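You operate a simulated robot arm through the tools that you are given. There is no shell and no other tool. Be economical: measure what you need, move in short steps, check, and stop when the job is done.

You run a simulated two-armed robot. Do the job below in one go: nothing can be reset, and whatever is moved stays where it is left.

## Task
Put two of the filter cartridges from the top of the lab bench on the top of the air handler. Open the left drawer of the lab bench, fetch the runoff tray from the top of the lab bench and set it in the inside of the left drawer of the lab bench, then shut the drawer. Press the power key of station eleven to switch it on. Put the peat carton on the free end of the nursery bench away on the lower wall shelf. Put the yellow vial labelled "L3" from the top of the wooden bench on the top of the white base board and the yellow vial marked "R6" on the top of the store bench. Pull the sliding door open. Any order will do. Set down upright: peat carton.

It is judged by the outcome, as a careful person would: the job done as asked, and still so three seconds after it is handed in. It fails if anything else is knocked over, pushed out of place, dropped, spilled or broken.

## Robot
Two 7-joint arms with two-finger parallel grippers on one trunk, on a base that drives. Base frame: it is fixed to the floor where the robot stands at the start and does not move with it; the origin is under the middle of the robot, x ahead of it, y to its left, z up; the surface under the hand at the start is at about z = 800. Units: mm, degrees, N and s.
The left shoulder is at the start at [50, 165, 1105], the right one opposite. With the tool pointing down near the work surface each hand reaches from about 220 to 700 mm from the robot's upright axis, wherever it stands, measured 20 degrees to its own side. Places, roughly: filter cartridge [500, 250, 750]; inside of the left drawer of the lab bench [600, 1000, 600]; left drawer of the lab bench [500, 1000, 700]; lower wall shelf (116x22 cm) [-1300, -7020, 1440]; peat carton [-6000, -6750, 750]; power key of station eleven [-3700, 200, 400]; runoff tray (9x13x5 cm) [900, 1300, 800]; sliding door [-6700, -5800, 1000]; top of the air handler [-1600, 2300, 1000]; top of the store bench [900, -5800, 800]; top of the white base board [-2400, -5100, 800]; yellow vial [-4000, -6500, 750]. Payload 3.91 kg a hand.
The tool frame of a hand sits at the grasp point between the pads (the TCP): z along the fingers, y along the line on which they close. The tips reach 30 mm beyond it. The gripper opens to 110 mm. The fingers are 20 mm wide and 10 mm thick; the gripper's body (48 by 112 mm) begins 55 mm behind the TCP.
Orientation is told as [roll, pitch, yaw] about the base's x, y, z axes, in that order, counted from this pose: with the fingers straight down and closing along the base's y, the tool's x points along the base's -x, its y along +y and its z along -z.

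## Interface
- The arms move only by the tool apply_moves. It takes "left_steps", "right_steps" or both (then of equal length, played together; a hand with none holds still); each is a list of rows, each a list of 7 numbers: the shift along the tool's x, y, z in mm, then the turn, a rotation vector about the tool's x, y, z in degrees, then the finger opening in mm, from 0 to 110. In form: [[tx, ty, tz, rx, ry, rz, jaw], ...]. A call has 1 to 20 rows; each row shifts and turns the commanded pose from where the row before left it, along the tool's axes as they then stand. Rows are played at 5 a second. More than 50 mm and 8.6 degrees between two rows, or a gripper value outside its range, and nothing of the call is played. Where a pose cannot be reached the arm comes as near as it can. A force on the tool above 40 N (or 10 N above the force at the start of the call, whichever is more), or a blocked arm, ends the call early, and 0.2 s more pass. The fingers move at their own pace (about 45 mm/s each) and stop on an object; they squeeze with about 37 N. The grip force told is the motor's: it shows also when the fingers shut on nothing. Time passes only in rows, and 0.2 s behind the last, so rows that do not move let the fingers close. It gives the time, the measured TCP pose, the force on the tool (base axes), the opening and the grip force at its end, in the units of the frame above (readings bear some noise), with the torque about the TCP (base axes, N m) and any sound that the robot's microphone picked up, and new pictures: "show" is both (left out), scene, wrist or none (wrist: the cameras of the hands that moved).
- Cameras (640 x 400 px; columns grow to the right, rows downward): "scene" is now at [89.9, 57.1, 1269.2]; the picture's right is [0.70, -0.71, 0.00], its down [-0.45, -0.44, -0.78] and it looks along [0.56, 0.55, -0.62] (base axes); focal length 214 px, centre (320, 200). "left" rides on the left gripper at [72, -17, -103] in its tool frame; the picture's right is [0.23, 0.97, 0.00], its down [-0.76, 0.18, -0.62] and it looks along [-0.61, 0.14, 0.78] (tool axes); focal length 222 px, centre (320, 200). "right" rides on the right gripper at [72, 17, -103] in its tool frame; the picture's right is [-0.23, 0.97, 0.00], its down [-0.76, -0.18, -0.62] and it looks along [-0.61, -0.14, 0.78] (tool axes); focal length 222 px, centre (320, 200). There is no depth. A picture from a camera that has moved, and an enlarged one, comes with that camera's place and axes in the base frame and with its lens.
- slide_trunk(by): slides the trunk up (or, below 0, down) by that many mm; the arms and the scene camera ride with it, the base frame stays. It gives what a move gives, with no picture.
- drive_base(legs): drives the robot by 1 to 6 legs, each [ahead, left, turn to the left] in mm, mm and degrees, along the robot's own axes; the way and the turn of a leg run together, so that a leg with both is an arc; at most 1500 mm and 180 degrees a leg. The arms and the cameras ride along, it lands a little off, and it stops where it bumps. It gives what a move gives, and a new picture of the scene camera.
- aim_head(pan, tilt): turns the head with the scene camera to pan (to the left, within 80 degrees either way) and tilt (down, from -29 to 69), counted from straight ahead of the robot. It gives what a move gives, and a new picture of the scene camera.
- inspect(camera, box): a new picture of the part [left, top, right, bottom] of that camera's present view, enlarged. It takes no simulated time.
- sign_off(): hands the job in; it is judged then, once.

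Go step by step. Nothing tells you exact positions but the pictures and the camera data: compare them with the known pose of the tool, close in by small moves and look again before you grip or let go. The budget is 483 turns and 360 pictures, counting those below and the enlarged ones. Unless the task says otherwise, let go and move clear before handing in.

The tools are called after "Emit:" by a JSON object that holds its "op" and its "data". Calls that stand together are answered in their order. apply_moves: Moves the arms, as the interface text tells. Its arguments: {"type":"object","properties":{"left_steps":{"type":"array","items":{"type":"array","items":{"type":"number"}}},"right_steps":{"type":"array","items":{"type":"array","items":{"type":"number"}}},"show":{"type":"string","enum":["both","scene","wrist","none"]}},"required":[]} The other tools are called the same way: slide_trunk (by) slides the trunk up or down; drive_base (legs) drives the base; aim_head (pan, tilt) turns the head that bears the scene camera; inspect (camera, box) takes an enlarged picture of a part of a camera's view; sign_off () hands the job in.

At the start:

```text
clock: 0.0
left_tool_pos: [293.5, 375.8, 1057.5]
left_orientation: [-0.1, -0.1, -0.1]
left_ft_force: [0.9, 0.2, -0.5]
left_torque: [0.03, 0.02, -0.04]
left_width: 110.2
left_grasp_force: 0.0
right_tool_pos: [473.2, 1.3, 1074.5]
right_orientation: [0.0, 0.0, -0.1]
right_ft_force: [0.2, -0.5, -0.1]
right_torque: [-0.01, 0.04, 0.02]
right_width: 110.1
right_grasp_force: 0.0
trunk travel left (down, up): [-325.0, 178.0]
robot x, y, heading: [-1.6, -0.8, 0.1]
head pan, tilt: [44.4, 38.6]
```

scene: 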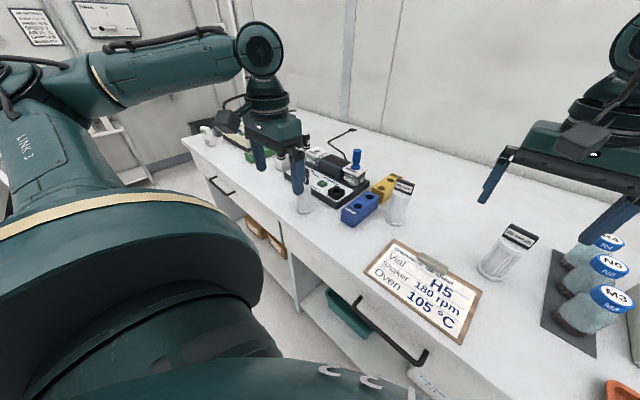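
right: 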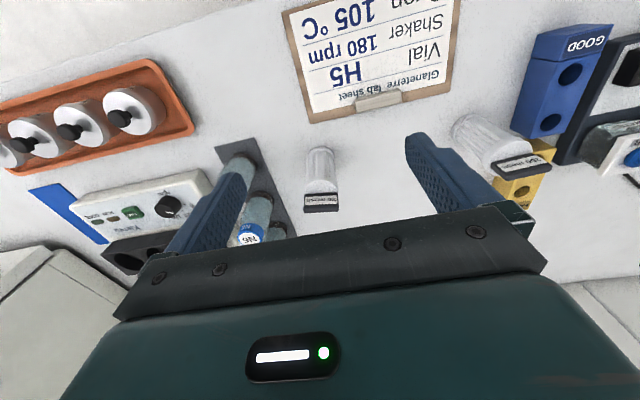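
left: 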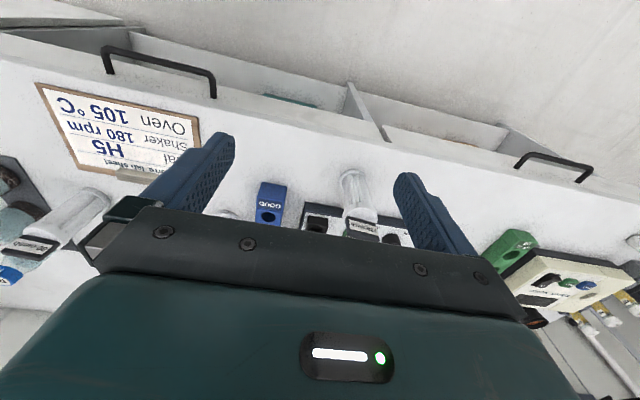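

I see the lab bench with clear ribbed cylinders (probably the filter cartridges), vials, a clipboard and drawers. I'll look around in more detail first.

Emit:
{"op": "inspect", "data": {"camera": "scene", "box": [180, 100, 440, 260]}}

Emit:
{"op": "inspect", "data": {"camera": "scene", "box": [380, 160, 640, 320]}}

Emit:
{"op": "inspect", "data": {"camera": "left", "box": [200, 120, 640, 395]}}

Emit:
{"op": "aim_head", "data": {"pan": 0, "tilt": 40}}

Emit:
{"op": "aim_head", "data": {"pan": 75, "tilt": 20}}

```text
2.46 times, centred on (310, 180) of scene
camera zoom: at [89.9, 57.1, 1269.2], right [0.7, -0.71, 0.0], down [-0.45, -0.44, -0.78], along [0.56, 0.55, -0.62], focal length 528 px, centre (345, 249)
```

zoom: 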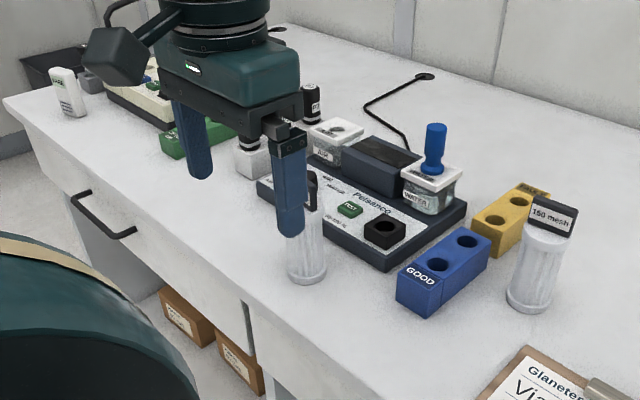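

```text
2.46 times, centred on (510, 240) of scene
camera zoom: at [89.9, 57.1, 1269.2], right [0.7, -0.71, 0.0], down [-0.45, -0.44, -0.78], along [0.56, 0.55, -0.62], focal length 528 px, centre (-148, 102)
```

zoom: 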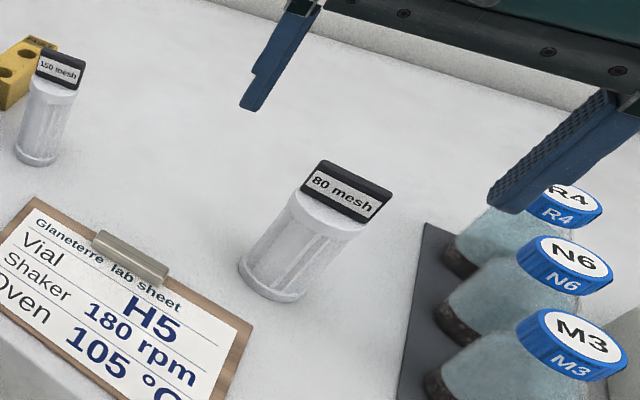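

```text
1.45 times, centred on (420, 258) of left
camera zoom: at [220.3, 359.2, 1161.4], right [-0.23, 0.97, 0.0], down [0.76, 0.18, 0.62], along [0.61, 0.14, -0.78], focal length 323 px, centre (174, 116)
```

zoom: 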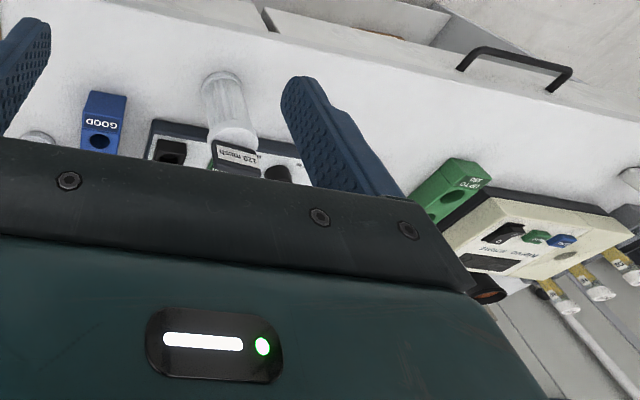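

```text
clock: 1.1
left_tool_pos: [293.7, 374.9, 1057.2]
left_orientation: [0.1, 0.1, 0.0]
left_ft_force: [-0.2, -0.6, -0.4]
left_torque: [0.0, -0.04, -0.01]
left_width: 110.0
left_grasp_force: 0.1
right_tool_pos: [473.0, 1.0, 1074.7]
right_orientation: [0.0, -0.2, -0.2]
right_ft_force: [-0.5, 0.2, 0.7]
right_torque: [0.02, 0.0, -0.03]
right_width: 110.1
right_grasp_force: 0.2
trunk travel left (down, up): [-325.0, 178.0]
robot x, y, heading: [0.6, 2.0, -0.1]
head pan, tilt: [0.0, 40.0]
camera scene: at [113.5, -2.9, 1267.1], right [0.0, -1.0, 0.0], down [-0.64, 0.0, -0.77], along [0.77, 0.0, -0.64], focal length 214 px, centre (320, 200)
```

scene: 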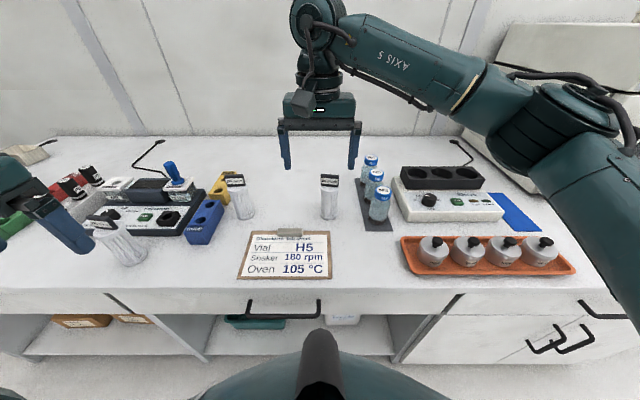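

```text
clock: 2.6
left_tool_pos: [293.2, 376.4, 1057.2]
left_orientation: [-0.1, 0.0, 0.1]
left_ft_force: [-0.4, 0.7, -1.1]
left_torque: [0.01, 0.0, -0.03]
left_width: 110.0
left_grasp_force: 0.2
right_tool_pos: [475.1, 2.0, 1074.7]
right_orientation: [0.0, -0.2, -0.1]
right_ft_force: [0.3, 0.4, -0.6]
right_torque: [-0.03, 0.02, 0.0]
right_width: 110.1
right_grasp_force: 0.2
trunk travel left (down, up): [-325.0, 178.0]
robot x, y, heading: [1.9, 4.5, 0.0]
head pan, tilt: [75.0, 20.0]
camera scene: at [52.7, 86.9, 1298.5], right [0.97, -0.26, 0.0], down [-0.09, -0.33, -0.94], along [0.24, 0.91, -0.34], focal length 214 px, centre (320, 200)
```

scene: 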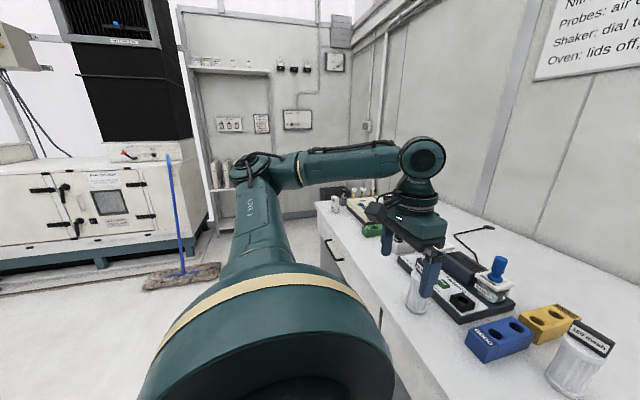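

The bench top is at about z=800, with three cartridges: 80 mesh near (600,-30), 150 mesh near (610,232), 120 mesh near (442,498). I'll zoom in on them before grasping.

Emit:
{"op": "aim_head", "data": {"pan": 0, "tilt": 40}}

Emit:
{"op": "inspect", "data": {"camera": "scene", "box": [200, 140, 400, 265]}}

Emit:
{"op": "inspect", "data": {"camera": "right", "box": [200, 80, 580, 317]}}

```text
clock: 4.1
left_tool_pos: [293.4, 375.4, 1057.9]
left_orientation: [0.0, 0.0, -0.1]
left_ft_force: [0.5, 0.1, -1.1]
left_torque: [0.02, -0.01, 0.03]
left_width: 110.0
left_grasp_force: 0.0
right_tool_pos: [474.3, 2.4, 1075.2]
right_orientation: [0.0, -0.1, -0.1]
right_ft_force: [0.5, 0.5, -0.3]
right_torque: [0.01, 0.0, 0.01]
right_width: 110.2
right_grasp_force: 0.0
trunk travel left (down, up): [-325.0, 178.0]
robot x, y, heading: [-0.9, 1.0, -0.0]
head pan, tilt: [0.0, 40.0]
camera scene: at [113.5, -2.9, 1267.1], right [0.0, -1.0, 0.0], down [-0.64, 0.0, -0.77], along [0.77, 0.0, -0.64], focal length 214 px, centre (320, 200)
```

scene: 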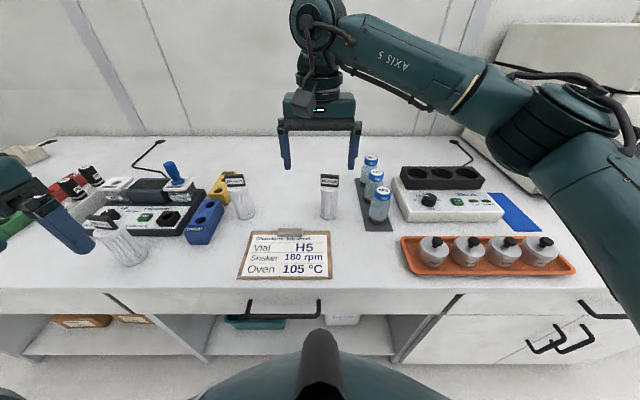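

```text
3.20 times, centred on (300, 202) of scene
camera zoom: at [113.5, -2.9, 1267.1], right [0.0, -1.0, 0.0], down [-0.64, 0.0, -0.77], along [0.77, 0.0, -0.64], focal length 686 px, centre (384, 192)
```

zoom: 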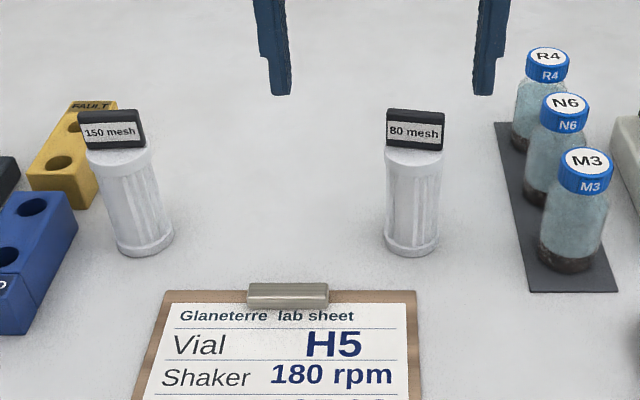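

```text
1.68 times, centred on (390, 198) of right
camera zoom: at [402.5, 18.0, 1178.2], right [0.23, 0.97, 0.0], down [0.76, -0.18, 0.62], along [0.61, -0.14, -0.78], focal length 374 px, centre (202, 202)
```

zoom: 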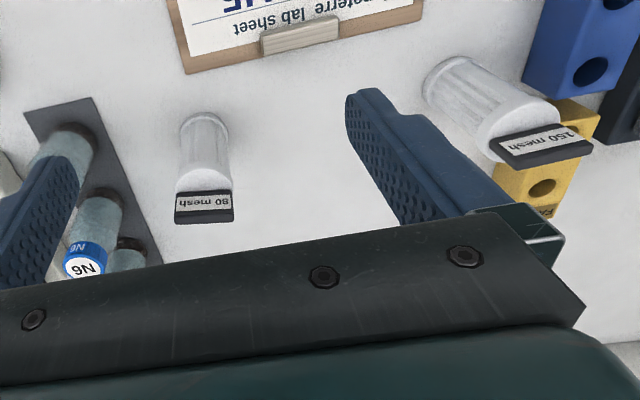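

Both cartridges' label flags face the robot, so I'll close along x (hand yawed 90°), the right hand over 80 mesh and the left over 150 mesh. I'll move above them first.

Emit:
{"op": "apply_moves", "data": {"right_steps": [[-15.9, -4, 0, 0, 0, 0, 110], [-15.9, -4, 0, 0, 0, 0, 110], [-15.9, -4, 0, 0, 0, 0, 110], [-15.9, -4, 0, 0, 0, 0, 110], [-15.9, -4, 0, 0, 0, 0, 110], [-15.9, -4, 0, 0, 0, 0, 110], [-15.9, -4, 0, 0, 0, 0, 110], [-15.9, -4, 0, 0, 0, 0, 110], [0, 0, 0, 0, 0, -8.18, 110], [0, 0, 0, 0, 0, -8.18, 110], [0, 0, 0, 0, 0, -8.18, 110], [0, 0, 0, 0, 0, -8.18, 110], [0, 0, 0, 0, 0, -8.18, 110], [0, 0, 0, 0, 0, -8.18, 110], [0, 0, 0, 0, 0, -8.18, 110], [0, 0, 0, 0, 0, -8.18, 110], [0, 0, 0, 0, 0, -8.18, 110], [0, 0, 0, 0, 0, -8.18, 110], [0, 0, 0, 0, 0, -8.18, 110]], "left_steps": [[-39.5, -17.9, 0, 0, 0, 0, 110], [-39.5, -17.9, 0, 0, 0, 0, 110], [-39.5, -17.9, 0, 0, 0, 0, 110], [-39.5, -17.9, 0, 0, 0, 0, 110], [-39.5, -17.9, 0, 0, 0, 0, 110], [-39.5, -17.9, 0, 0, 0, 0, 110], [-39.5, -17.9, 0, 0, 0, 0, 110], [-39.5, -17.9, 0, 0, 0, 0, 110], [0, 0, 0, 0, 0, 8.18, 110], [0, 0, 0, 0, 0, 8.18, 110], [0, 0, 0, 0, 0, 8.18, 110], [0, 0, 0, 0, 0, 8.18, 110], [0, 0, 0, 0, 0, 8.18, 110], [0, 0, 0, 0, 0, 8.18, 110], [0, 0, 0, 0, 0, 8.18, 110], [0, 0, 0, 0, 0, 8.18, 110], [0, 0, 0, 0, 0, 8.18, 110], [0, 0, 0, 0, 0, 8.18, 110], [0, 0, 0, 0, 0, 8.18, 110]]}}

```text
clock: 8.1
left_tool_pos: [568.2, 252.8, 1053.4]
left_orientation: [0.0, 0.0, -90.0]
left_ft_force: [0.0, -0.4, 0.3]
left_torque: [0.02, -0.01, -0.02]
left_width: 109.9
left_grasp_force: 0.1
left hand out of reach, approached as far as the arm can: row 7, 8
right_tool_pos: [538.4, -71.8, 1037.4]
right_orientation: [0.2, -0.3, 46.2]
right_ft_force: [-0.1, 0.1, 0.5]
right_torque: [0.0, 0.0, 0.02]
right_width: 110.0
right_grasp_force: 0.0
right hand out of reach, approached as far as the arm can: row 12, 13, 14, 15, 16, 17, 18, 19
trunk travel left (down, up): [-325.0, 178.0]
robot x, y, heading: [3.2, -3.0, -0.0]
head pan, tilt: [0.0, 40.0]
camera scene: at [113.6, -3.0, 1267.1], right [0.0, -1.0, 0.0], down [-0.64, 0.0, -0.77], along [0.77, 0.0, -0.64], focal length 214 px, centre (320, 200)
camera right: at [476.5, -113.6, 1140.8], right [-0.55, 0.84, 0.0], down [0.65, 0.42, 0.63], along [0.52, 0.34, -0.78], focal length 222 px, centre (320, 200)
camera left: at [550.0, 326.1, 1157.1], right [0.97, 0.23, 0.0], down [0.18, -0.76, 0.62], along [0.14, -0.61, -0.78], focal length 222 px, centre (320, 200)
```

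scene: 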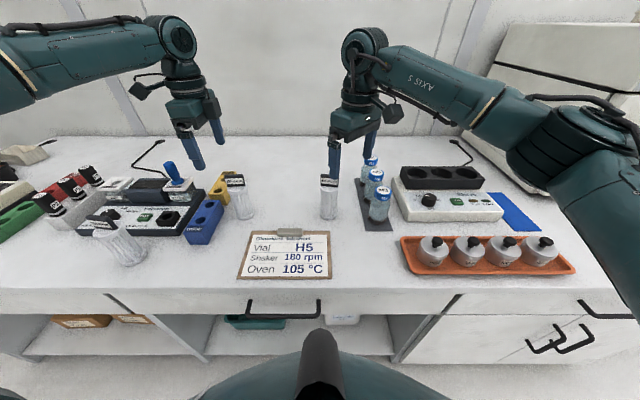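
right: 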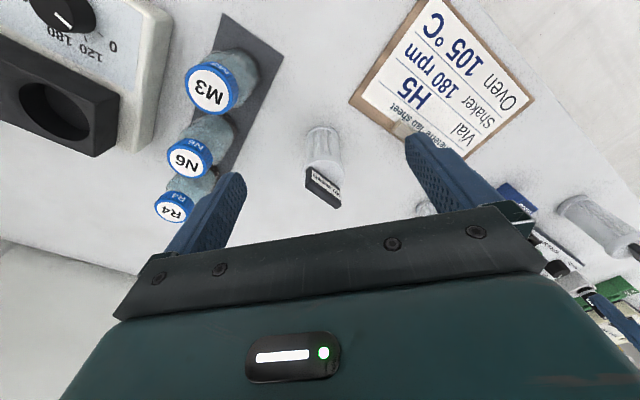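
left: 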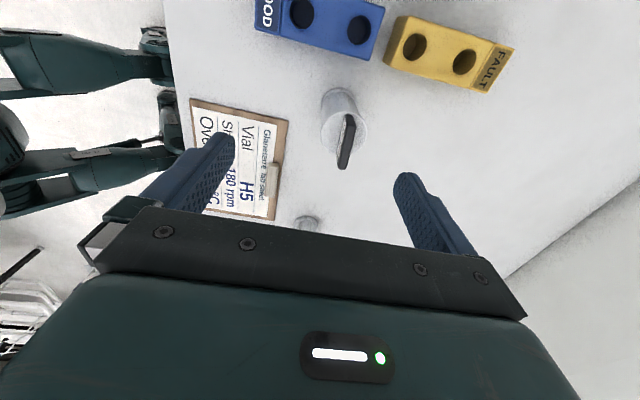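

Reach is limited at this height, so I'll drop both hands a bit while closing in horizontally. Estimates are now 80 mesh at (593,-31) and 150 mesh at (600,235).

Emit:
{"op": "apply_moves", "data": {"right_steps": [[0, 0, 19, 0, 0, 0, 110], [0, 0, 18, 0, 0, 0, 110], [-22, -3.7, 0, 0, 0, 0, 110], [-22, -3.7, 0, 0, 0, 0, 110], [-23.7, -3.9, 0, 0, 0, 0, 110]], "left_steps": [[0, 0, 28, 0, 0, 0, 110], [0, 0, 28, 0, 0, 0, 110], [-6, 11, 0, 0, 0, 0, 110], [-6, 11, 0, 0, 0, 0, 110], [-6, 10, 0, 0, 0, 0, 110]], "show": "wrist"}}

```text
clock: 9.3
left_tool_pos: [569.9, 251.0, 996.9]
left_orientation: [0.2, 0.0, -90.0]
left_ft_force: [0.1, -0.3, 0.3]
left_torque: [0.02, 0.01, -0.01]
left_width: 110.1
left_grasp_force: 0.0
left hand out of reach, approached as far as the arm can: row 3, 4, 5
right_tool_pos: [539.4, -71.5, 1001.8]
right_orientation: [0.3, -0.3, 46.1]
right_ft_force: [0.5, -0.9, -0.7]
right_torque: [-0.04, 0.01, -0.01]
right_width: 110.0
right_grasp_force: 0.1
right hand out of reach, approached as far as the arm can: row 3, 4, 5
trunk travel left (down, up): [-325.0, 178.0]
robot x, y, heading: [-1.0, 1.9, -0.1]
head pan, tilt: [0.0, 40.0]
camera right: at [476.6, -113.0, 1103.7], right [-0.55, 0.84, 0.0], down [0.65, 0.42, 0.63], along [0.52, 0.34, -0.78], focal length 222 px, centre (320, 200)
camera left: at [551.9, 325.0, 1101.7], right [0.97, 0.23, 0.0], down [0.18, -0.76, 0.62], along [0.14, -0.61, -0.78], focal length 222 px, centre (320, 200)
```

right: 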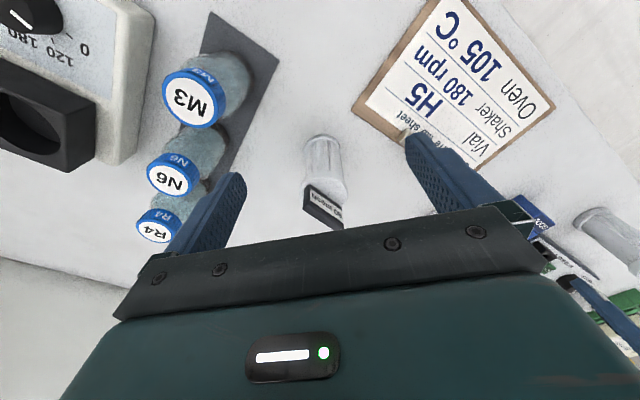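
left: 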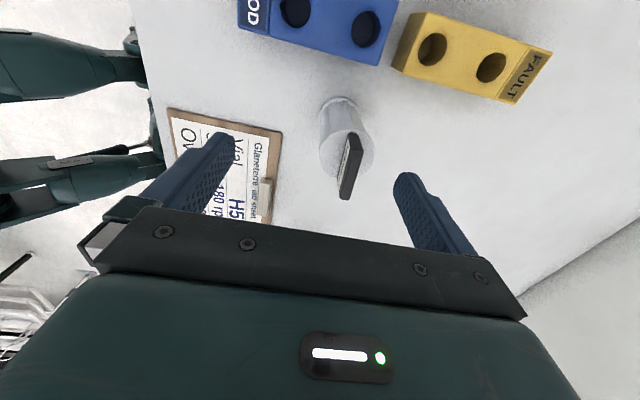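

The hands stop short by about 30–60 mm; I'll check whether the base has room to roll forward.

Emit:
{"op": "aim_head", "data": {"pan": 0, "tilt": 69}}

```text
clock: 10.2
left_tool_pos: [570.0, 253.3, 995.9]
left_orientation: [0.1, 0.0, -90.0]
left_ft_force: [0.1, 1.3, 0.4]
left_torque: [0.01, 0.0, -0.04]
left_width: 109.8
left_grasp_force: 0.0
right_tool_pos: [538.2, -70.9, 999.6]
right_orientation: [0.2, -0.3, 46.2]
right_ft_force: [0.4, -0.2, -0.1]
right_torque: [-0.01, 0.03, 0.0]
right_width: 110.0
right_grasp_force: 0.0
trunk travel left (down, up): [-325.0, 178.0]
robot x, y, heading: [2.0, -1.2, -0.2]
head pan, tilt: [0.0, 68.8]
camera scene: at [84.5, -3.0, 1231.0], right [0.0, -1.0, 0.0], down [-0.93, 0.0, -0.36], along [0.36, 0.0, -0.93], focal length 214 px, centre (320, 200)
```

scene: 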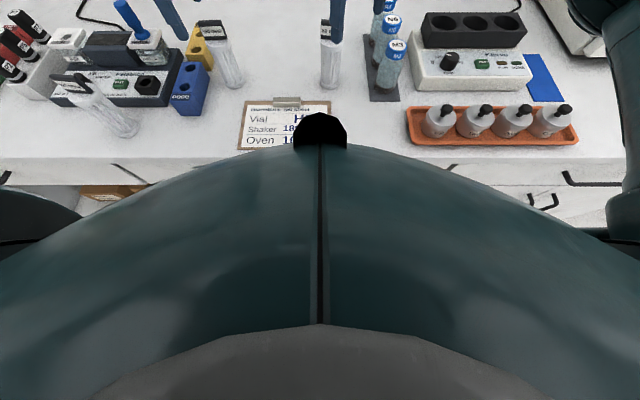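

I'll roll forward 60 mm so both cartridges come comfortably in reach.

Emit:
{"op": "drive_base", "data": {"legs": [[60, 0, 0]]}}

```text
clock: 11.2
left_tool_pos: [629.8, 251.2, 996.9]
left_orientation: [0.0, 0.0, -90.0]
left_ft_force: [0.2, -0.2, -0.6]
left_torque: [0.0, 0.04, -0.02]
left_width: 110.3
left_grasp_force: 0.0
right_tool_pos: [597.4, -71.8, 999.9]
right_orientation: [0.1, -0.2, 46.2]
right_ft_force: [0.5, 0.2, 0.3]
right_torque: [-0.03, 0.0, 0.02]
right_width: 110.1
right_grasp_force: 0.0
trunk travel left (down, up): [-325.0, 178.0]
robot x, y, heading: [63.4, -1.1, -0.1]
head pan, tilt: [0.0, 68.8]
camera scene: at [144.5, -3.0, 1230.9], right [0.0, -1.0, 0.0], down [-0.93, 0.0, -0.36], along [0.36, 0.0, -0.93], focal length 214 px, centre (320, 200)
```

scene: 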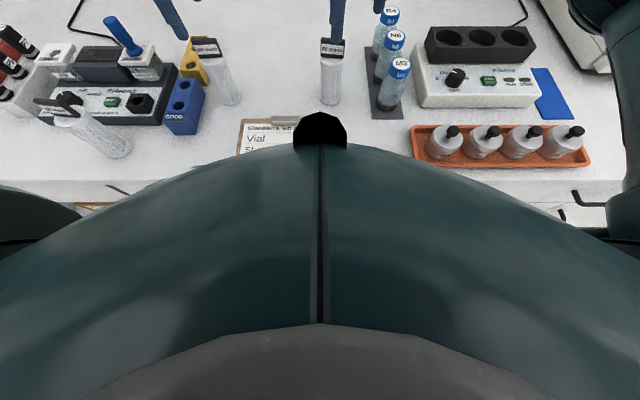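

The base moved freely. Now I'll centre both hands above the cartridges and check the wrist views.

Emit:
{"op": "apply_moves", "data": {"right_steps": [[-13, 16, 0, 0, 0, 0, 110], [-13.8, 15.3, 0, 0, 0, 0, 110], [0, 0, 0, 0, 0, 0, 110]], "left_steps": [[-8, -15, 0, 0, 0, 0, 110], [-8, -15, 0, 0, 0, 0, 110], [0, 0, 0, 0, 0, 0, 110]], "show": "wrist"}}

Emit:
{"op": "aim_head", "data": {"pan": 0, "tilt": 45}}

```text
clock: 12.0
left_tool_pos: [599.2, 235.6, 997.7]
left_orientation: [0.0, 0.0, -90.1]
left_ft_force: [0.8, -0.6, -0.5]
left_torque: [-0.02, -0.01, -0.04]
left_width: 110.0
left_grasp_force: 0.1
right_tool_pos: [595.1, -32.2, 1000.7]
right_orientation: [0.1, -0.4, 46.1]
right_ft_force: [-0.3, -0.1, 0.4]
right_torque: [0.02, -0.02, 0.02]
right_width: 110.2
right_grasp_force: 0.1
trunk travel left (down, up): [-325.0, 178.0]
robot x, y, heading: [62.4, -1.5, 0.1]
head pan, tilt: [0.0, 68.8]
camera right: at [532.3, -72.8, 1103.6], right [-0.54, 0.84, 0.0], down [0.65, 0.42, 0.63], along [0.52, 0.34, -0.78], focal length 222 px, centre (320, 200)
camera left: at [581.4, 308.7, 1101.1], right [0.97, 0.23, 0.0], down [0.18, -0.76, 0.62], along [0.14, -0.61, -0.78], focal length 222 px, centre (320, 200)
```

right: 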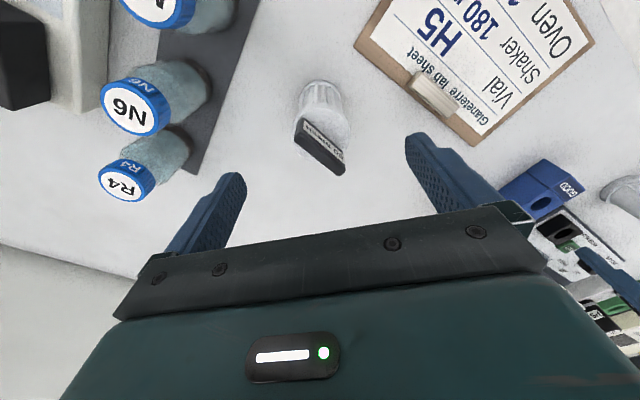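
left: 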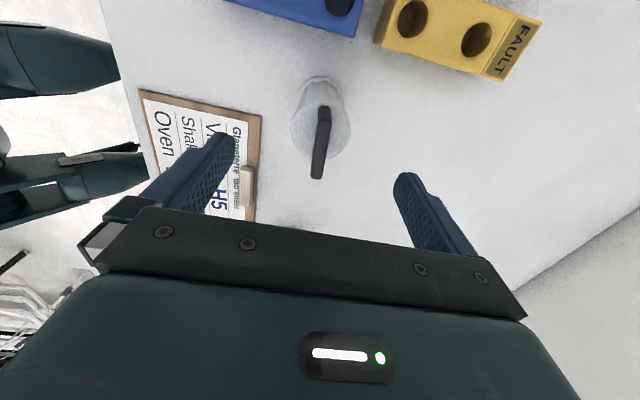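

```text
clock: 12.8
left_tool_pos: [600.1, 235.5, 995.9]
left_orientation: [0.1, 0.0, -89.9]
left_ft_force: [0.6, 0.1, -0.3]
left_torque: [0.0, -0.01, 0.03]
left_width: 110.0
left_grasp_force: 0.1
right_tool_pos: [594.3, -31.0, 1001.1]
right_orientation: [0.1, -0.2, 46.2]
right_ft_force: [0.4, -0.6, 0.7]
right_torque: [0.01, -0.03, 0.0]
right_width: 110.0
right_grasp_force: 0.0
trunk travel left (down, up): [-325.0, 178.0]
robot x, y, heading: [57.6, -2.7, 0.0]
head pan, tilt: [0.0, 45.0]
camera scene: at [169.1, -3.0, 1259.8], right [0.0, -1.0, 0.0], down [-0.71, 0.0, -0.71], along [0.71, 0.0, -0.71], focal length 214 px, centre (320, 200)
```

scene: 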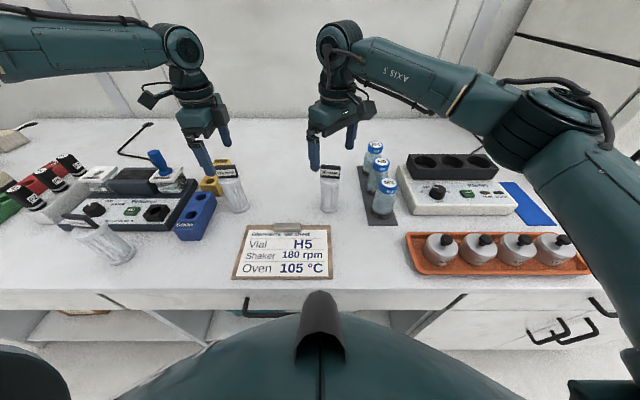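

Both hands are centred. I'll descend to about z=908 and then close.

Emit:
{"op": "apply_moves", "data": {"right_steps": [[0, -2, 30, 0, 0, 0, 110], [0, 0, 30, 0, 0, 0, 110], [0, 0, 32, 0, 0, 0, 110], [0, 0, 0, 0, 0, 0, 110]], "left_steps": [[0, -1, 30, 0, 0, 0, 110], [0, 0, 30, 0, 0, 0, 110], [0, 0, 28, 0, 0, 0, 110], [0, 0, 0, 0, 0, 0, 110]]}}

```text
clock: 13.8
left_tool_pos: [599.7, 235.9, 909.2]
left_orientation: [0.0, 0.0, -90.0]
left_ft_force: [0.3, 0.3, -0.3]
left_torque: [0.01, 0.02, -0.02]
left_width: 109.8
left_grasp_force: 0.0
right_tool_pos: [596.1, -32.4, 907.8]
right_orientation: [0.1, -0.4, 46.1]
right_ft_force: [0.4, 0.2, -0.2]
right_torque: [0.01, 0.02, 0.01]
right_width: 110.1
right_grasp_force: 0.0
trunk travel left (down, up): [-325.0, 178.0]
robot x, y, heading: [60.8, 0.2, 0.1]
head pan, tilt: [0.0, 45.0]
camera scene: at [169.1, -3.0, 1259.9], right [0.0, -1.0, 0.0], down [-0.71, 0.0, -0.71], along [0.71, 0.0, -0.71], focal length 214 px, centre (320, 200)
camera right: at [533.8, -74.0, 1011.4], right [-0.55, 0.84, 0.0], down [0.65, 0.42, 0.63], along [0.52, 0.34, -0.78], focal length 222 px, centre (320, 200)
camera left: at [581.0, 309.3, 1013.6], right [0.97, 0.23, 0.0], down [0.18, -0.76, 0.62], along [0.14, -0.61, -0.78], focal length 222 px, centre (320, 200)
```

scene: 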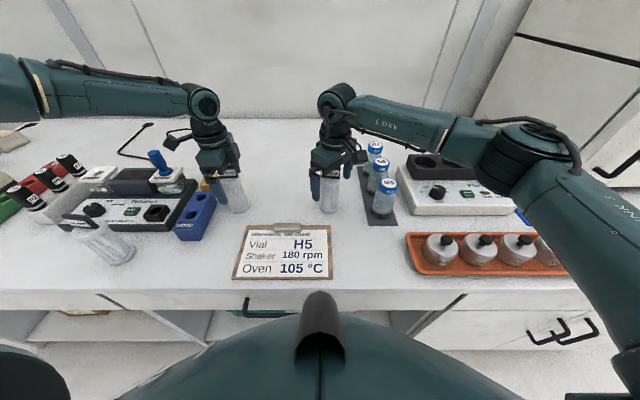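
right: 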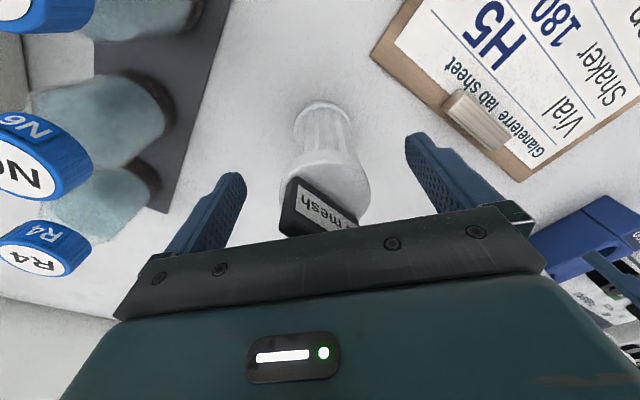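
left: 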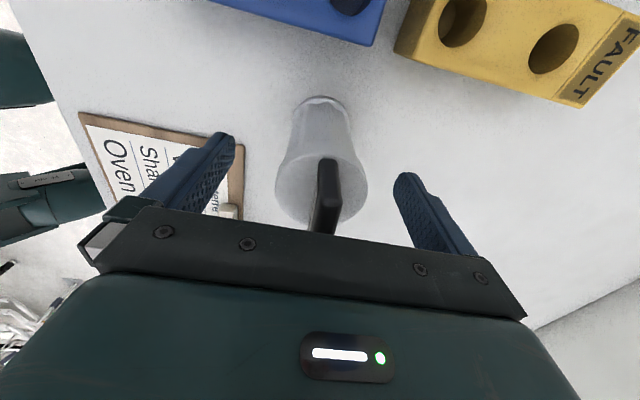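

The cartridges sit between the fingers; closing both grippers.

Emit:
{"op": "apply_moves", "data": {"right_steps": [[0, 0, 0, 0, 0, 0, 0], [0, 0, 0, 0, 0, 0, 0], [0, 0, 0, 0, 0, 0, 0], [0, 0, 0, 0, 0, 0, 0], [0, 0, 0, 0, 0, 0, 0]], "left_steps": [[0, 0, 0, 0, 0, 0, 0], [0, 0, 0, 0, 0, 0, 0], [0, 0, 0, 0, 0, 0, 0], [0, 0, 0, 0, 0, 0, 0], [0, 0, 0, 0, 0, 0, 0]], "show": "wrist"}}

```text
clock: 15.0
left_tool_pos: [599.5, 236.3, 909.7]
left_orientation: [0.2, 0.0, -90.0]
left_ft_force: [-0.8, -0.6, -0.3]
left_torque: [0.02, 0.02, 0.01]
left_width: 52.7
left_grasp_force: 37.1
right_tool_pos: [596.0, -31.8, 909.3]
right_orientation: [0.1, -0.4, 46.2]
right_ft_force: [-1.2, -0.5, -0.6]
right_torque: [0.02, -0.01, 0.02]
right_width: 52.6
right_grasp_force: 36.7
trunk travel left (down, up): [-325.0, 178.0]
robot x, y, heading: [59.2, 0.5, -0.0]
head pan, tilt: [0.0, 45.0]
camera right: at [533.7, -73.9, 1011.7], right [-0.55, 0.84, 0.0], down [0.65, 0.42, 0.63], along [0.52, 0.34, -0.78], focal length 222 px, centre (320, 200)
camera left: at [581.1, 309.2, 1014.0], right [0.97, 0.23, 0.0], down [0.18, -0.76, 0.62], along [0.14, -0.61, -0.78], focal length 222 px, centre (320, 200)
```

right: 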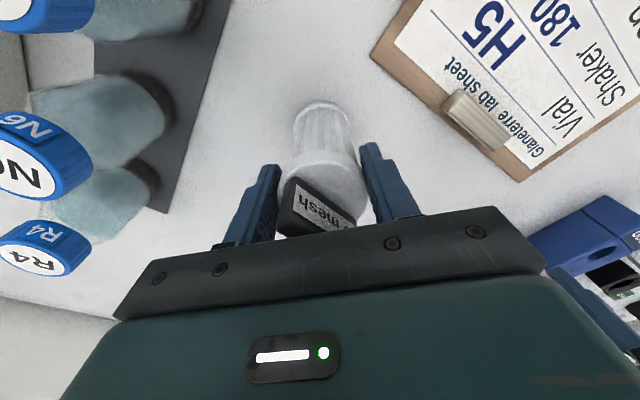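
left: 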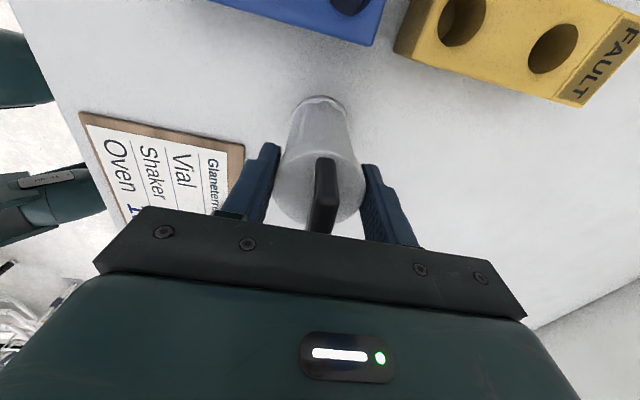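

Both gripped at 52 mm. I'll lift with the trunk and then with the arms.

Emit:
{"op": "slide_trunk", "data": {"by": 170}}

Emit:
{"op": "apply_moves", "data": {"right_steps": [[25, 10, 0, 0, 0, 0, 0], [30, 10, 0, 0, 0, 0, 0], [30, 20, 0, 0, 0, 0, 0], [30, 20, -20, 0, 0, 0, 0], [0, 0, -30, 0, 0, 0, 0], [0, 0, -30, 0, 0, 0, 0]], "left_steps": [[0, -30, 0, 0, 0, 0, 0], [0, -30, 0, 0, 0, 0, 0], [0, -30, 0, 0, 0, 0, 0], [0, -30, -20, 0, 0, 0, 0], [0, 0, -30, 0, 0, 0, 0], [0, 0, -30, 0, 0, 0, 0]]}}

```text
clock: 17.0
left_tool_pos: [599.3, 236.6, 1079.9]
left_orientation: [0.1, 0.0, -90.0]
left_ft_force: [-0.2, 0.9, -1.2]
left_torque: [0.05, 0.02, 0.0]
left_width: 52.2
left_grasp_force: 37.1
right_tool_pos: [596.4, -31.9, 1078.1]
right_orientation: [0.2, -0.2, 46.2]
right_ft_force: [0.1, -0.3, -1.7]
right_torque: [-0.03, 0.03, -0.03]
right_width: 52.7
right_grasp_force: 36.9
trunk travel left (down, up): [-495.0, 8.0]
robot x, y, heading: [61.7, -0.3, 0.2]
head pan, tilt: [0.0, 45.0]
```

```text
clock: 18.4
left_tool_pos: [479.5, 234.9, 1159.1]
left_orientation: [0.1, 0.1, -90.0]
left_ft_force: [-0.5, 0.1, -2.5]
left_torque: [-0.01, -0.01, -0.04]
left_width: 52.5
left_grasp_force: 37.5
right_tool_pos: [470.8, -75.6, 1156.9]
right_orientation: [0.1, -0.4, 46.2]
right_ft_force: [-0.4, -1.1, -1.7]
right_torque: [-0.05, -0.01, 0.01]
right_width: 52.7
right_grasp_force: 37.6
trunk travel left (down, up): [-495.0, 8.0]
robot x, y, heading: [58.1, -1.1, -0.3]
head pan, tilt: [0.0, 45.0]
camera scene: at [168.3, -3.1, 1429.9], right [0.0, -1.0, 0.0], down [-0.71, 0.0, -0.71], along [0.71, 0.0, -0.71], focal length 214 px, centre (320, 200)
camera right: at [408.9, -116.3, 1261.2], right [-0.55, 0.84, 0.0], down [0.65, 0.42, 0.63], along [0.53, 0.34, -0.78], focal length 222 px, centre (320, 200)
camera left: at [459.9, 308.2, 1263.1], right [0.97, 0.23, 0.0], down [0.18, -0.76, 0.62], along [0.14, -0.61, -0.78], focal length 222 px, centre (320, 200)
```

scene: 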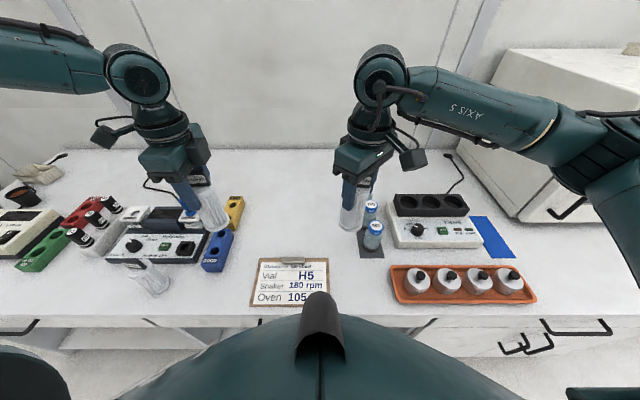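
right: 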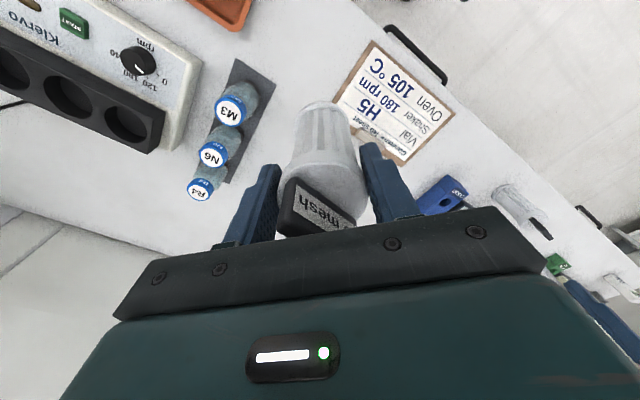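
left: 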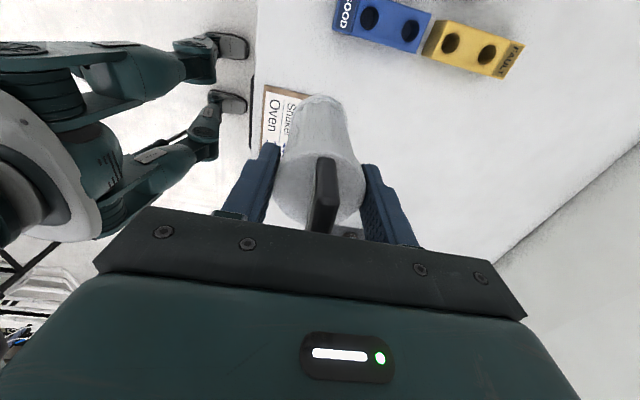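

Both cartridges are held. I'll back off the bench and turn left to look at the air handler.

Emit:
{"op": "drive_base", "data": {"legs": [[-350, 0, 0], [0, 0, 100]]}}

Emit:
{"op": "aim_head", "data": {"pan": 20, "tilt": 15}}

```text
clock: 24.8
left_tool_pos: [-595.7, 372.4, 1158.8]
left_orientation: [0.1, 0.0, 10.0]
left_ft_force: [-1.7, -0.5, -0.6]
left_torque: [-0.02, 0.03, 0.0]
left_width: 52.3
left_grasp_force: 36.7
right_tool_pos: [-289.8, 419.8, 1158.2]
right_orientation: [0.0, -0.3, 146.1]
right_ft_force: [-0.1, 0.2, -1.2]
right_torque: [-0.06, -0.03, 0.03]
right_width: 53.0
right_grasp_force: 37.3
trunk travel left (down, up): [-495.0, 8.0]
robot x, y, heading: [-292.4, 1.3, 100.1]
head pan, tilt: [0.0, 45.0]
camera scene: at [-311.6, 106.1, 1429.8], right [0.98, 0.17, 0.0], down [0.12, -0.7, -0.71], along [-0.12, 0.7, -0.71], focal length 214 px, centre (320, 200)
```

scene: 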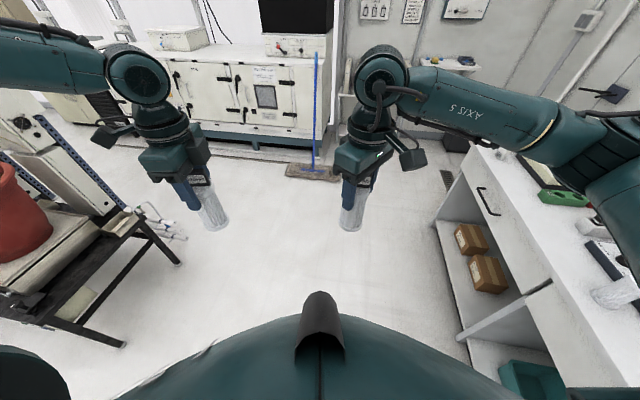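

```text
clock: 25.8
left_tool_pos: [-595.6, 374.2, 1158.0]
left_orientation: [0.1, 0.1, 10.0]
left_ft_force: [0.8, 0.7, -1.1]
left_torque: [0.04, -0.01, -0.01]
left_width: 52.3
left_grasp_force: 37.3
right_tool_pos: [-289.5, 419.0, 1157.3]
right_orientation: [0.2, -0.3, 146.1]
right_ft_force: [-0.2, 0.7, -0.8]
right_torque: [-0.01, 0.01, 0.0]
right_width: 52.9
right_grasp_force: 36.9
trunk travel left (down, up): [-495.0, 8.0]
robot x, y, heading: [-292.8, -1.9, 99.8]
head pan, tilt: [20.0, 15.0]
camera scene: at [-344.1, 107.0, 1476.6], right [0.87, 0.5, 0.0], down [0.13, -0.23, -0.97], along [-0.48, 0.84, -0.26], focal length 214 px, centre (320, 200)
```

scene: 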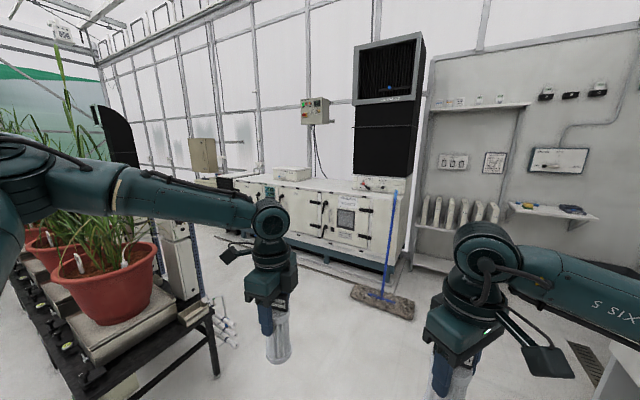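

The air handler is ahead-left with its duct at the right end, and a mop leans there. I'll zoom to locate a free area of its top.

Emit:
{"op": "inspect", "data": {"camera": "scene", "box": [210, 130, 450, 330]}}

```text
2.00 times, centred on (330, 230) of scene
camera zoom: at [-344.1, 107.0, 1476.6], right [0.87, 0.5, 0.0], down [0.13, -0.23, -0.97], along [-0.48, 0.84, -0.26], focal length 429 px, centre (300, 140)
```

zoom: 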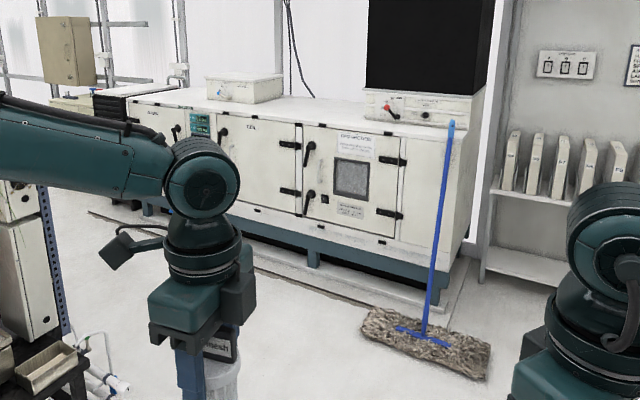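

Free top area is between the small white box and the duct, around x≈-1350. I'll drive to about (-1250,1100) facing it, staying clear of mop, pipes and plant table.

Emit:
{"op": "drive_base", "data": {"legs": [[0, 0, -10], [1100, 0, 0], [0, 900, 0]]}}

Emit:
{"op": "aim_head", "data": {"pan": 10, "tilt": 35}}

```text
clock: 39.9
left_tool_pos: [-1418.0, 1521.4, 1159.3]
left_orientation: [0.0, 0.0, -0.6]
left_ft_force: [-0.5, 0.4, -1.3]
left_torque: [-0.03, 0.01, 0.0]
left_width: 52.2
left_grasp_force: 37.3
right_tool_pos: [-1107.8, 1513.1, 1156.8]
right_orientation: [0.2, -0.2, 135.6]
right_ft_force: [-0.1, -0.9, -0.8]
right_torque: [0.0, 0.0, 0.01]
right_width: 52.6
right_grasp_force: 37.0
trunk travel left (down, up): [-495.0, 8.0]
robot x, y, heading: [-1184.6, 1099.9, 89.5]
head pan, tilt: [20.0, 15.0]
camera scene: at [-1218.5, 1215.3, 1476.6], right [0.94, 0.33, 0.0], down [0.09, -0.24, -0.97], along [-0.32, 0.91, -0.26], focal length 214 px, centre (320, 200)
```

scene: 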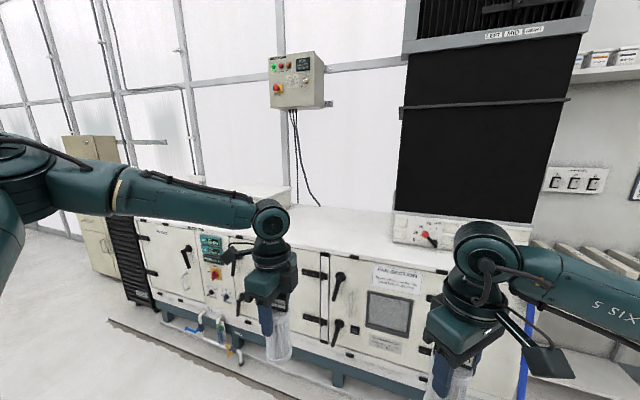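

```text
clock: 40.8
left_tool_pos: [-1418.0, 1521.5, 1157.5]
left_orientation: [0.2, 0.1, -0.6]
left_ft_force: [-0.5, 0.4, -0.8]
left_torque: [-0.02, 0.02, -0.01]
left_width: 52.5
left_grasp_force: 36.6
right_tool_pos: [-1108.7, 1513.1, 1158.2]
right_orientation: [0.1, -0.2, 135.7]
right_ft_force: [-0.1, 0.2, -1.8]
right_torque: [-0.01, 0.0, 0.03]
right_width: 52.5
right_grasp_force: 36.7
trunk travel left (down, up): [-495.0, 8.0]
robot x, y, heading: [-1187.2, 1100.6, 89.6]
head pan, tilt: [10.0, 35.0]
camera scene: at [-1201.8, 1214.1, 1444.7], right [0.99, 0.17, 0.0], down [0.09, -0.57, -0.82], along [-0.14, 0.81, -0.57], focal length 214 px, centre (320, 200)
```

scene: 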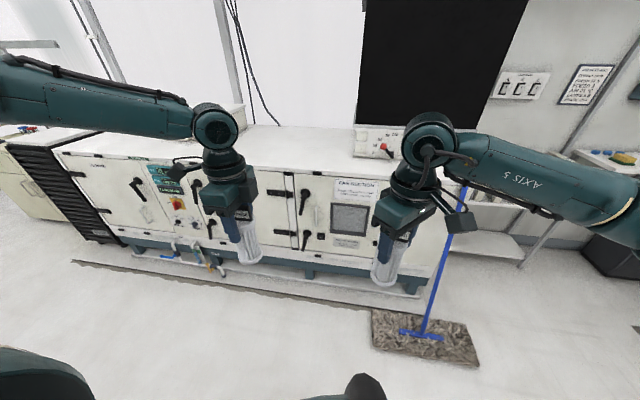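

The handler's front face is at y≈2184 and its top at z≈930. The mop lies at x>-1000, so I'll shift left to x≈-1450 and check the dark strip on the floor first.

Emit:
{"op": "inspect", "data": {"camera": "scene", "box": [60, 200, 440, 330]}}

Emit:
{"op": "drive_base", "data": {"legs": [[0, 265, 0.4], [450, 0, 0]]}}

```text
1.68 times, centred on (250, 265) of scene
camera zoom: at [-1201.8, 1214.1, 1444.7], right [0.99, 0.17, 0.0], down [0.09, -0.57, -0.82], along [-0.14, 0.81, -0.57], focal length 361 px, centre (438, 90)
```

zoom: 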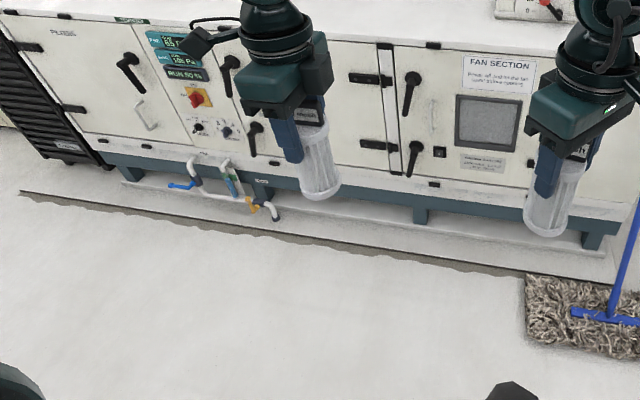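

```text
clock: 43.4
left_tool_pos: [-1591.1, 1526.1, 1157.7]
left_orientation: [0.0, 0.0, -0.1]
left_ft_force: [0.1, 0.5, -0.3]
left_torque: [0.03, -0.02, -0.01]
left_width: 52.1
left_grasp_force: 36.2
right_tool_pos: [-1281.4, 1519.6, 1157.2]
right_orientation: [0.1, -0.3, 136.0]
right_ft_force: [0.4, 0.2, -1.2]
right_torque: [-0.01, -0.02, 0.02]
right_width: 52.7
right_grasp_force: 37.8
trunk travel left (down, up): [-495.0, 8.0]
robot x, y, heading: [-1355.1, 1106.5, 90.1]
head pan, tilt: [10.0, 35.0]
stopped in leg 1: the robot was blocked; the commanded pose is now the measured one
camera scene: at [-1372.1, 1220.1, 1444.6], right [0.99, 0.17, 0.0], down [0.1, -0.57, -0.82], along [-0.14, 0.81, -0.57], focal length 214 px, centre (320, 200)
```

scene: 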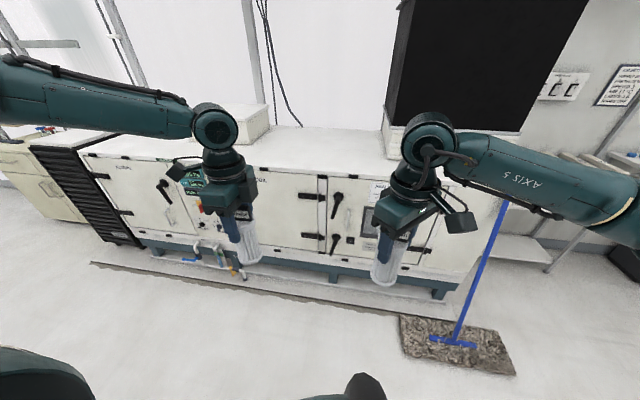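

I was blocked moving left at x≈-1355; I need to see what is there.

Emit:
{"op": "aim_head", "data": {"pan": 80, "tilt": 40}}

```text
clock: 44.8
left_tool_pos: [-1589.1, 1526.5, 1158.7]
left_orientation: [0.1, 0.0, -0.1]
left_ft_force: [-0.3, -0.1, -0.8]
left_torque: [0.02, 0.01, 0.01]
left_width: 52.1
left_grasp_force: 37.0
right_tool_pos: [-1281.4, 1520.8, 1158.1]
right_orientation: [0.1, -0.2, 136.1]
right_ft_force: [-0.6, 0.4, -1.1]
right_torque: [0.03, 0.0, -0.03]
right_width: 52.2
right_grasp_force: 37.3
trunk travel left (down, up): [-495.0, 8.0]
robot x, y, heading: [-1357.8, 1106.6, 89.8]
head pan, tilt: [80.0, 40.0]
camera scene: at [-1440.6, 1148.1, 1437.1], right [0.18, 0.98, 0.0], down [0.63, -0.11, -0.77], along [-0.75, 0.13, -0.64], focal length 214 px, centre (320, 200)
```

scene: 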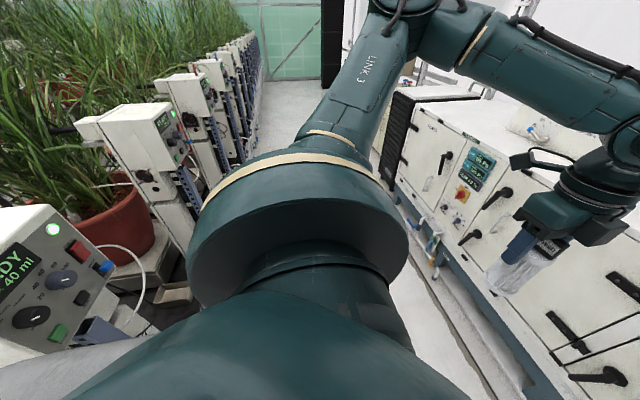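

The station bench is on my left, so the base brushed its end. I'll go forward first, then shift left a little.

Emit:
{"op": "drive_base", "data": {"legs": [[450, 0, 0], [0, 90, 0]]}}

Emit:
{"op": "aim_head", "data": {"pan": 10, "tilt": 45}}

```text
clock: 48.6
left_tool_pos: [-1676.5, 1981.9, 1157.9]
left_orientation: [0.1, -0.2, -0.3]
left_ft_force: [0.5, -0.2, -2.2]
left_torque: [0.02, -0.02, -0.01]
left_width: 52.1
left_grasp_force: 36.8
right_tool_pos: [-1366.5, 1974.0, 1157.5]
right_orientation: [0.2, -0.3, 135.9]
right_ft_force: [-0.5, 0.2, -0.8]
right_torque: [0.04, 0.03, 0.0]
right_width: 52.2
right_grasp_force: 36.7
trunk travel left (down, up): [-495.0, 8.0]
robot x, y, heading: [-1441.1, 1562.3, 90.0]
head pan, tilt: [80.0, 40.0]
camera scene: at [-1528.6, 1603.4, 1437.1], right [0.18, 0.98, 0.0], down [0.63, -0.11, -0.77], along [-0.75, 0.14, -0.64], focal length 214 px, centre (320, 200)
```

scene: 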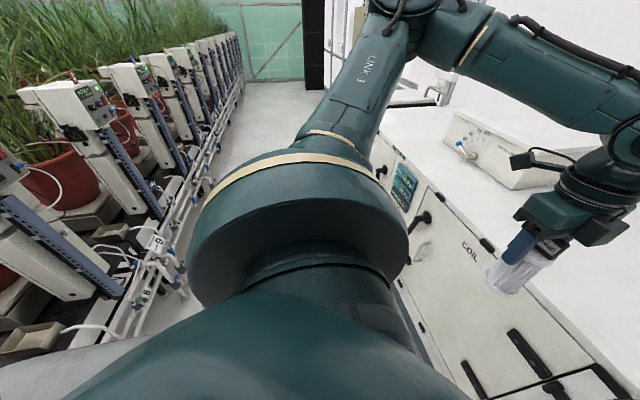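

```text
clock: 50.0
left_tool_pos: [-1676.6, 1982.1, 1158.4]
left_orientation: [0.1, 0.0, -0.1]
left_ft_force: [0.7, -0.5, -1.1]
left_torque: [0.02, 0.03, 0.0]
left_width: 51.8
left_grasp_force: 37.0
right_tool_pos: [-1366.9, 1973.9, 1157.1]
right_orientation: [0.1, -0.3, 135.9]
right_ft_force: [-0.2, 0.6, -0.2]
right_torque: [-0.03, 0.02, -0.02]
right_width: 52.7
right_grasp_force: 37.5
trunk travel left (down, up): [-495.0, 8.0]
robot x, y, heading: [-1443.0, 1559.4, 89.9]
head pan, tilt: [10.0, 45.0]
camera scene: at [-1458.4, 1668.4, 1429.8], right [0.99, 0.17, 0.0], down [0.12, -0.7, -0.71], along [-0.12, 0.7, -0.71], focal length 214 px, centre (320, 200)
```

scene: 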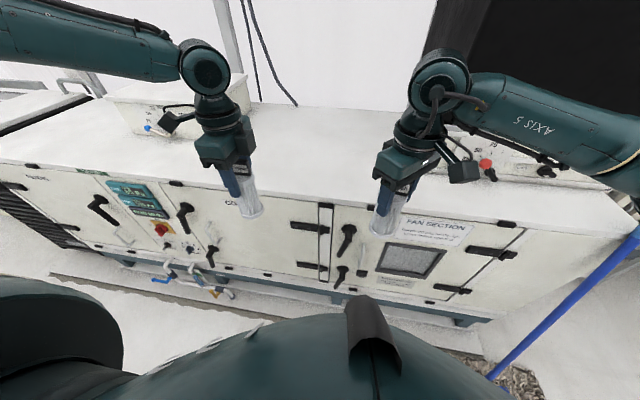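

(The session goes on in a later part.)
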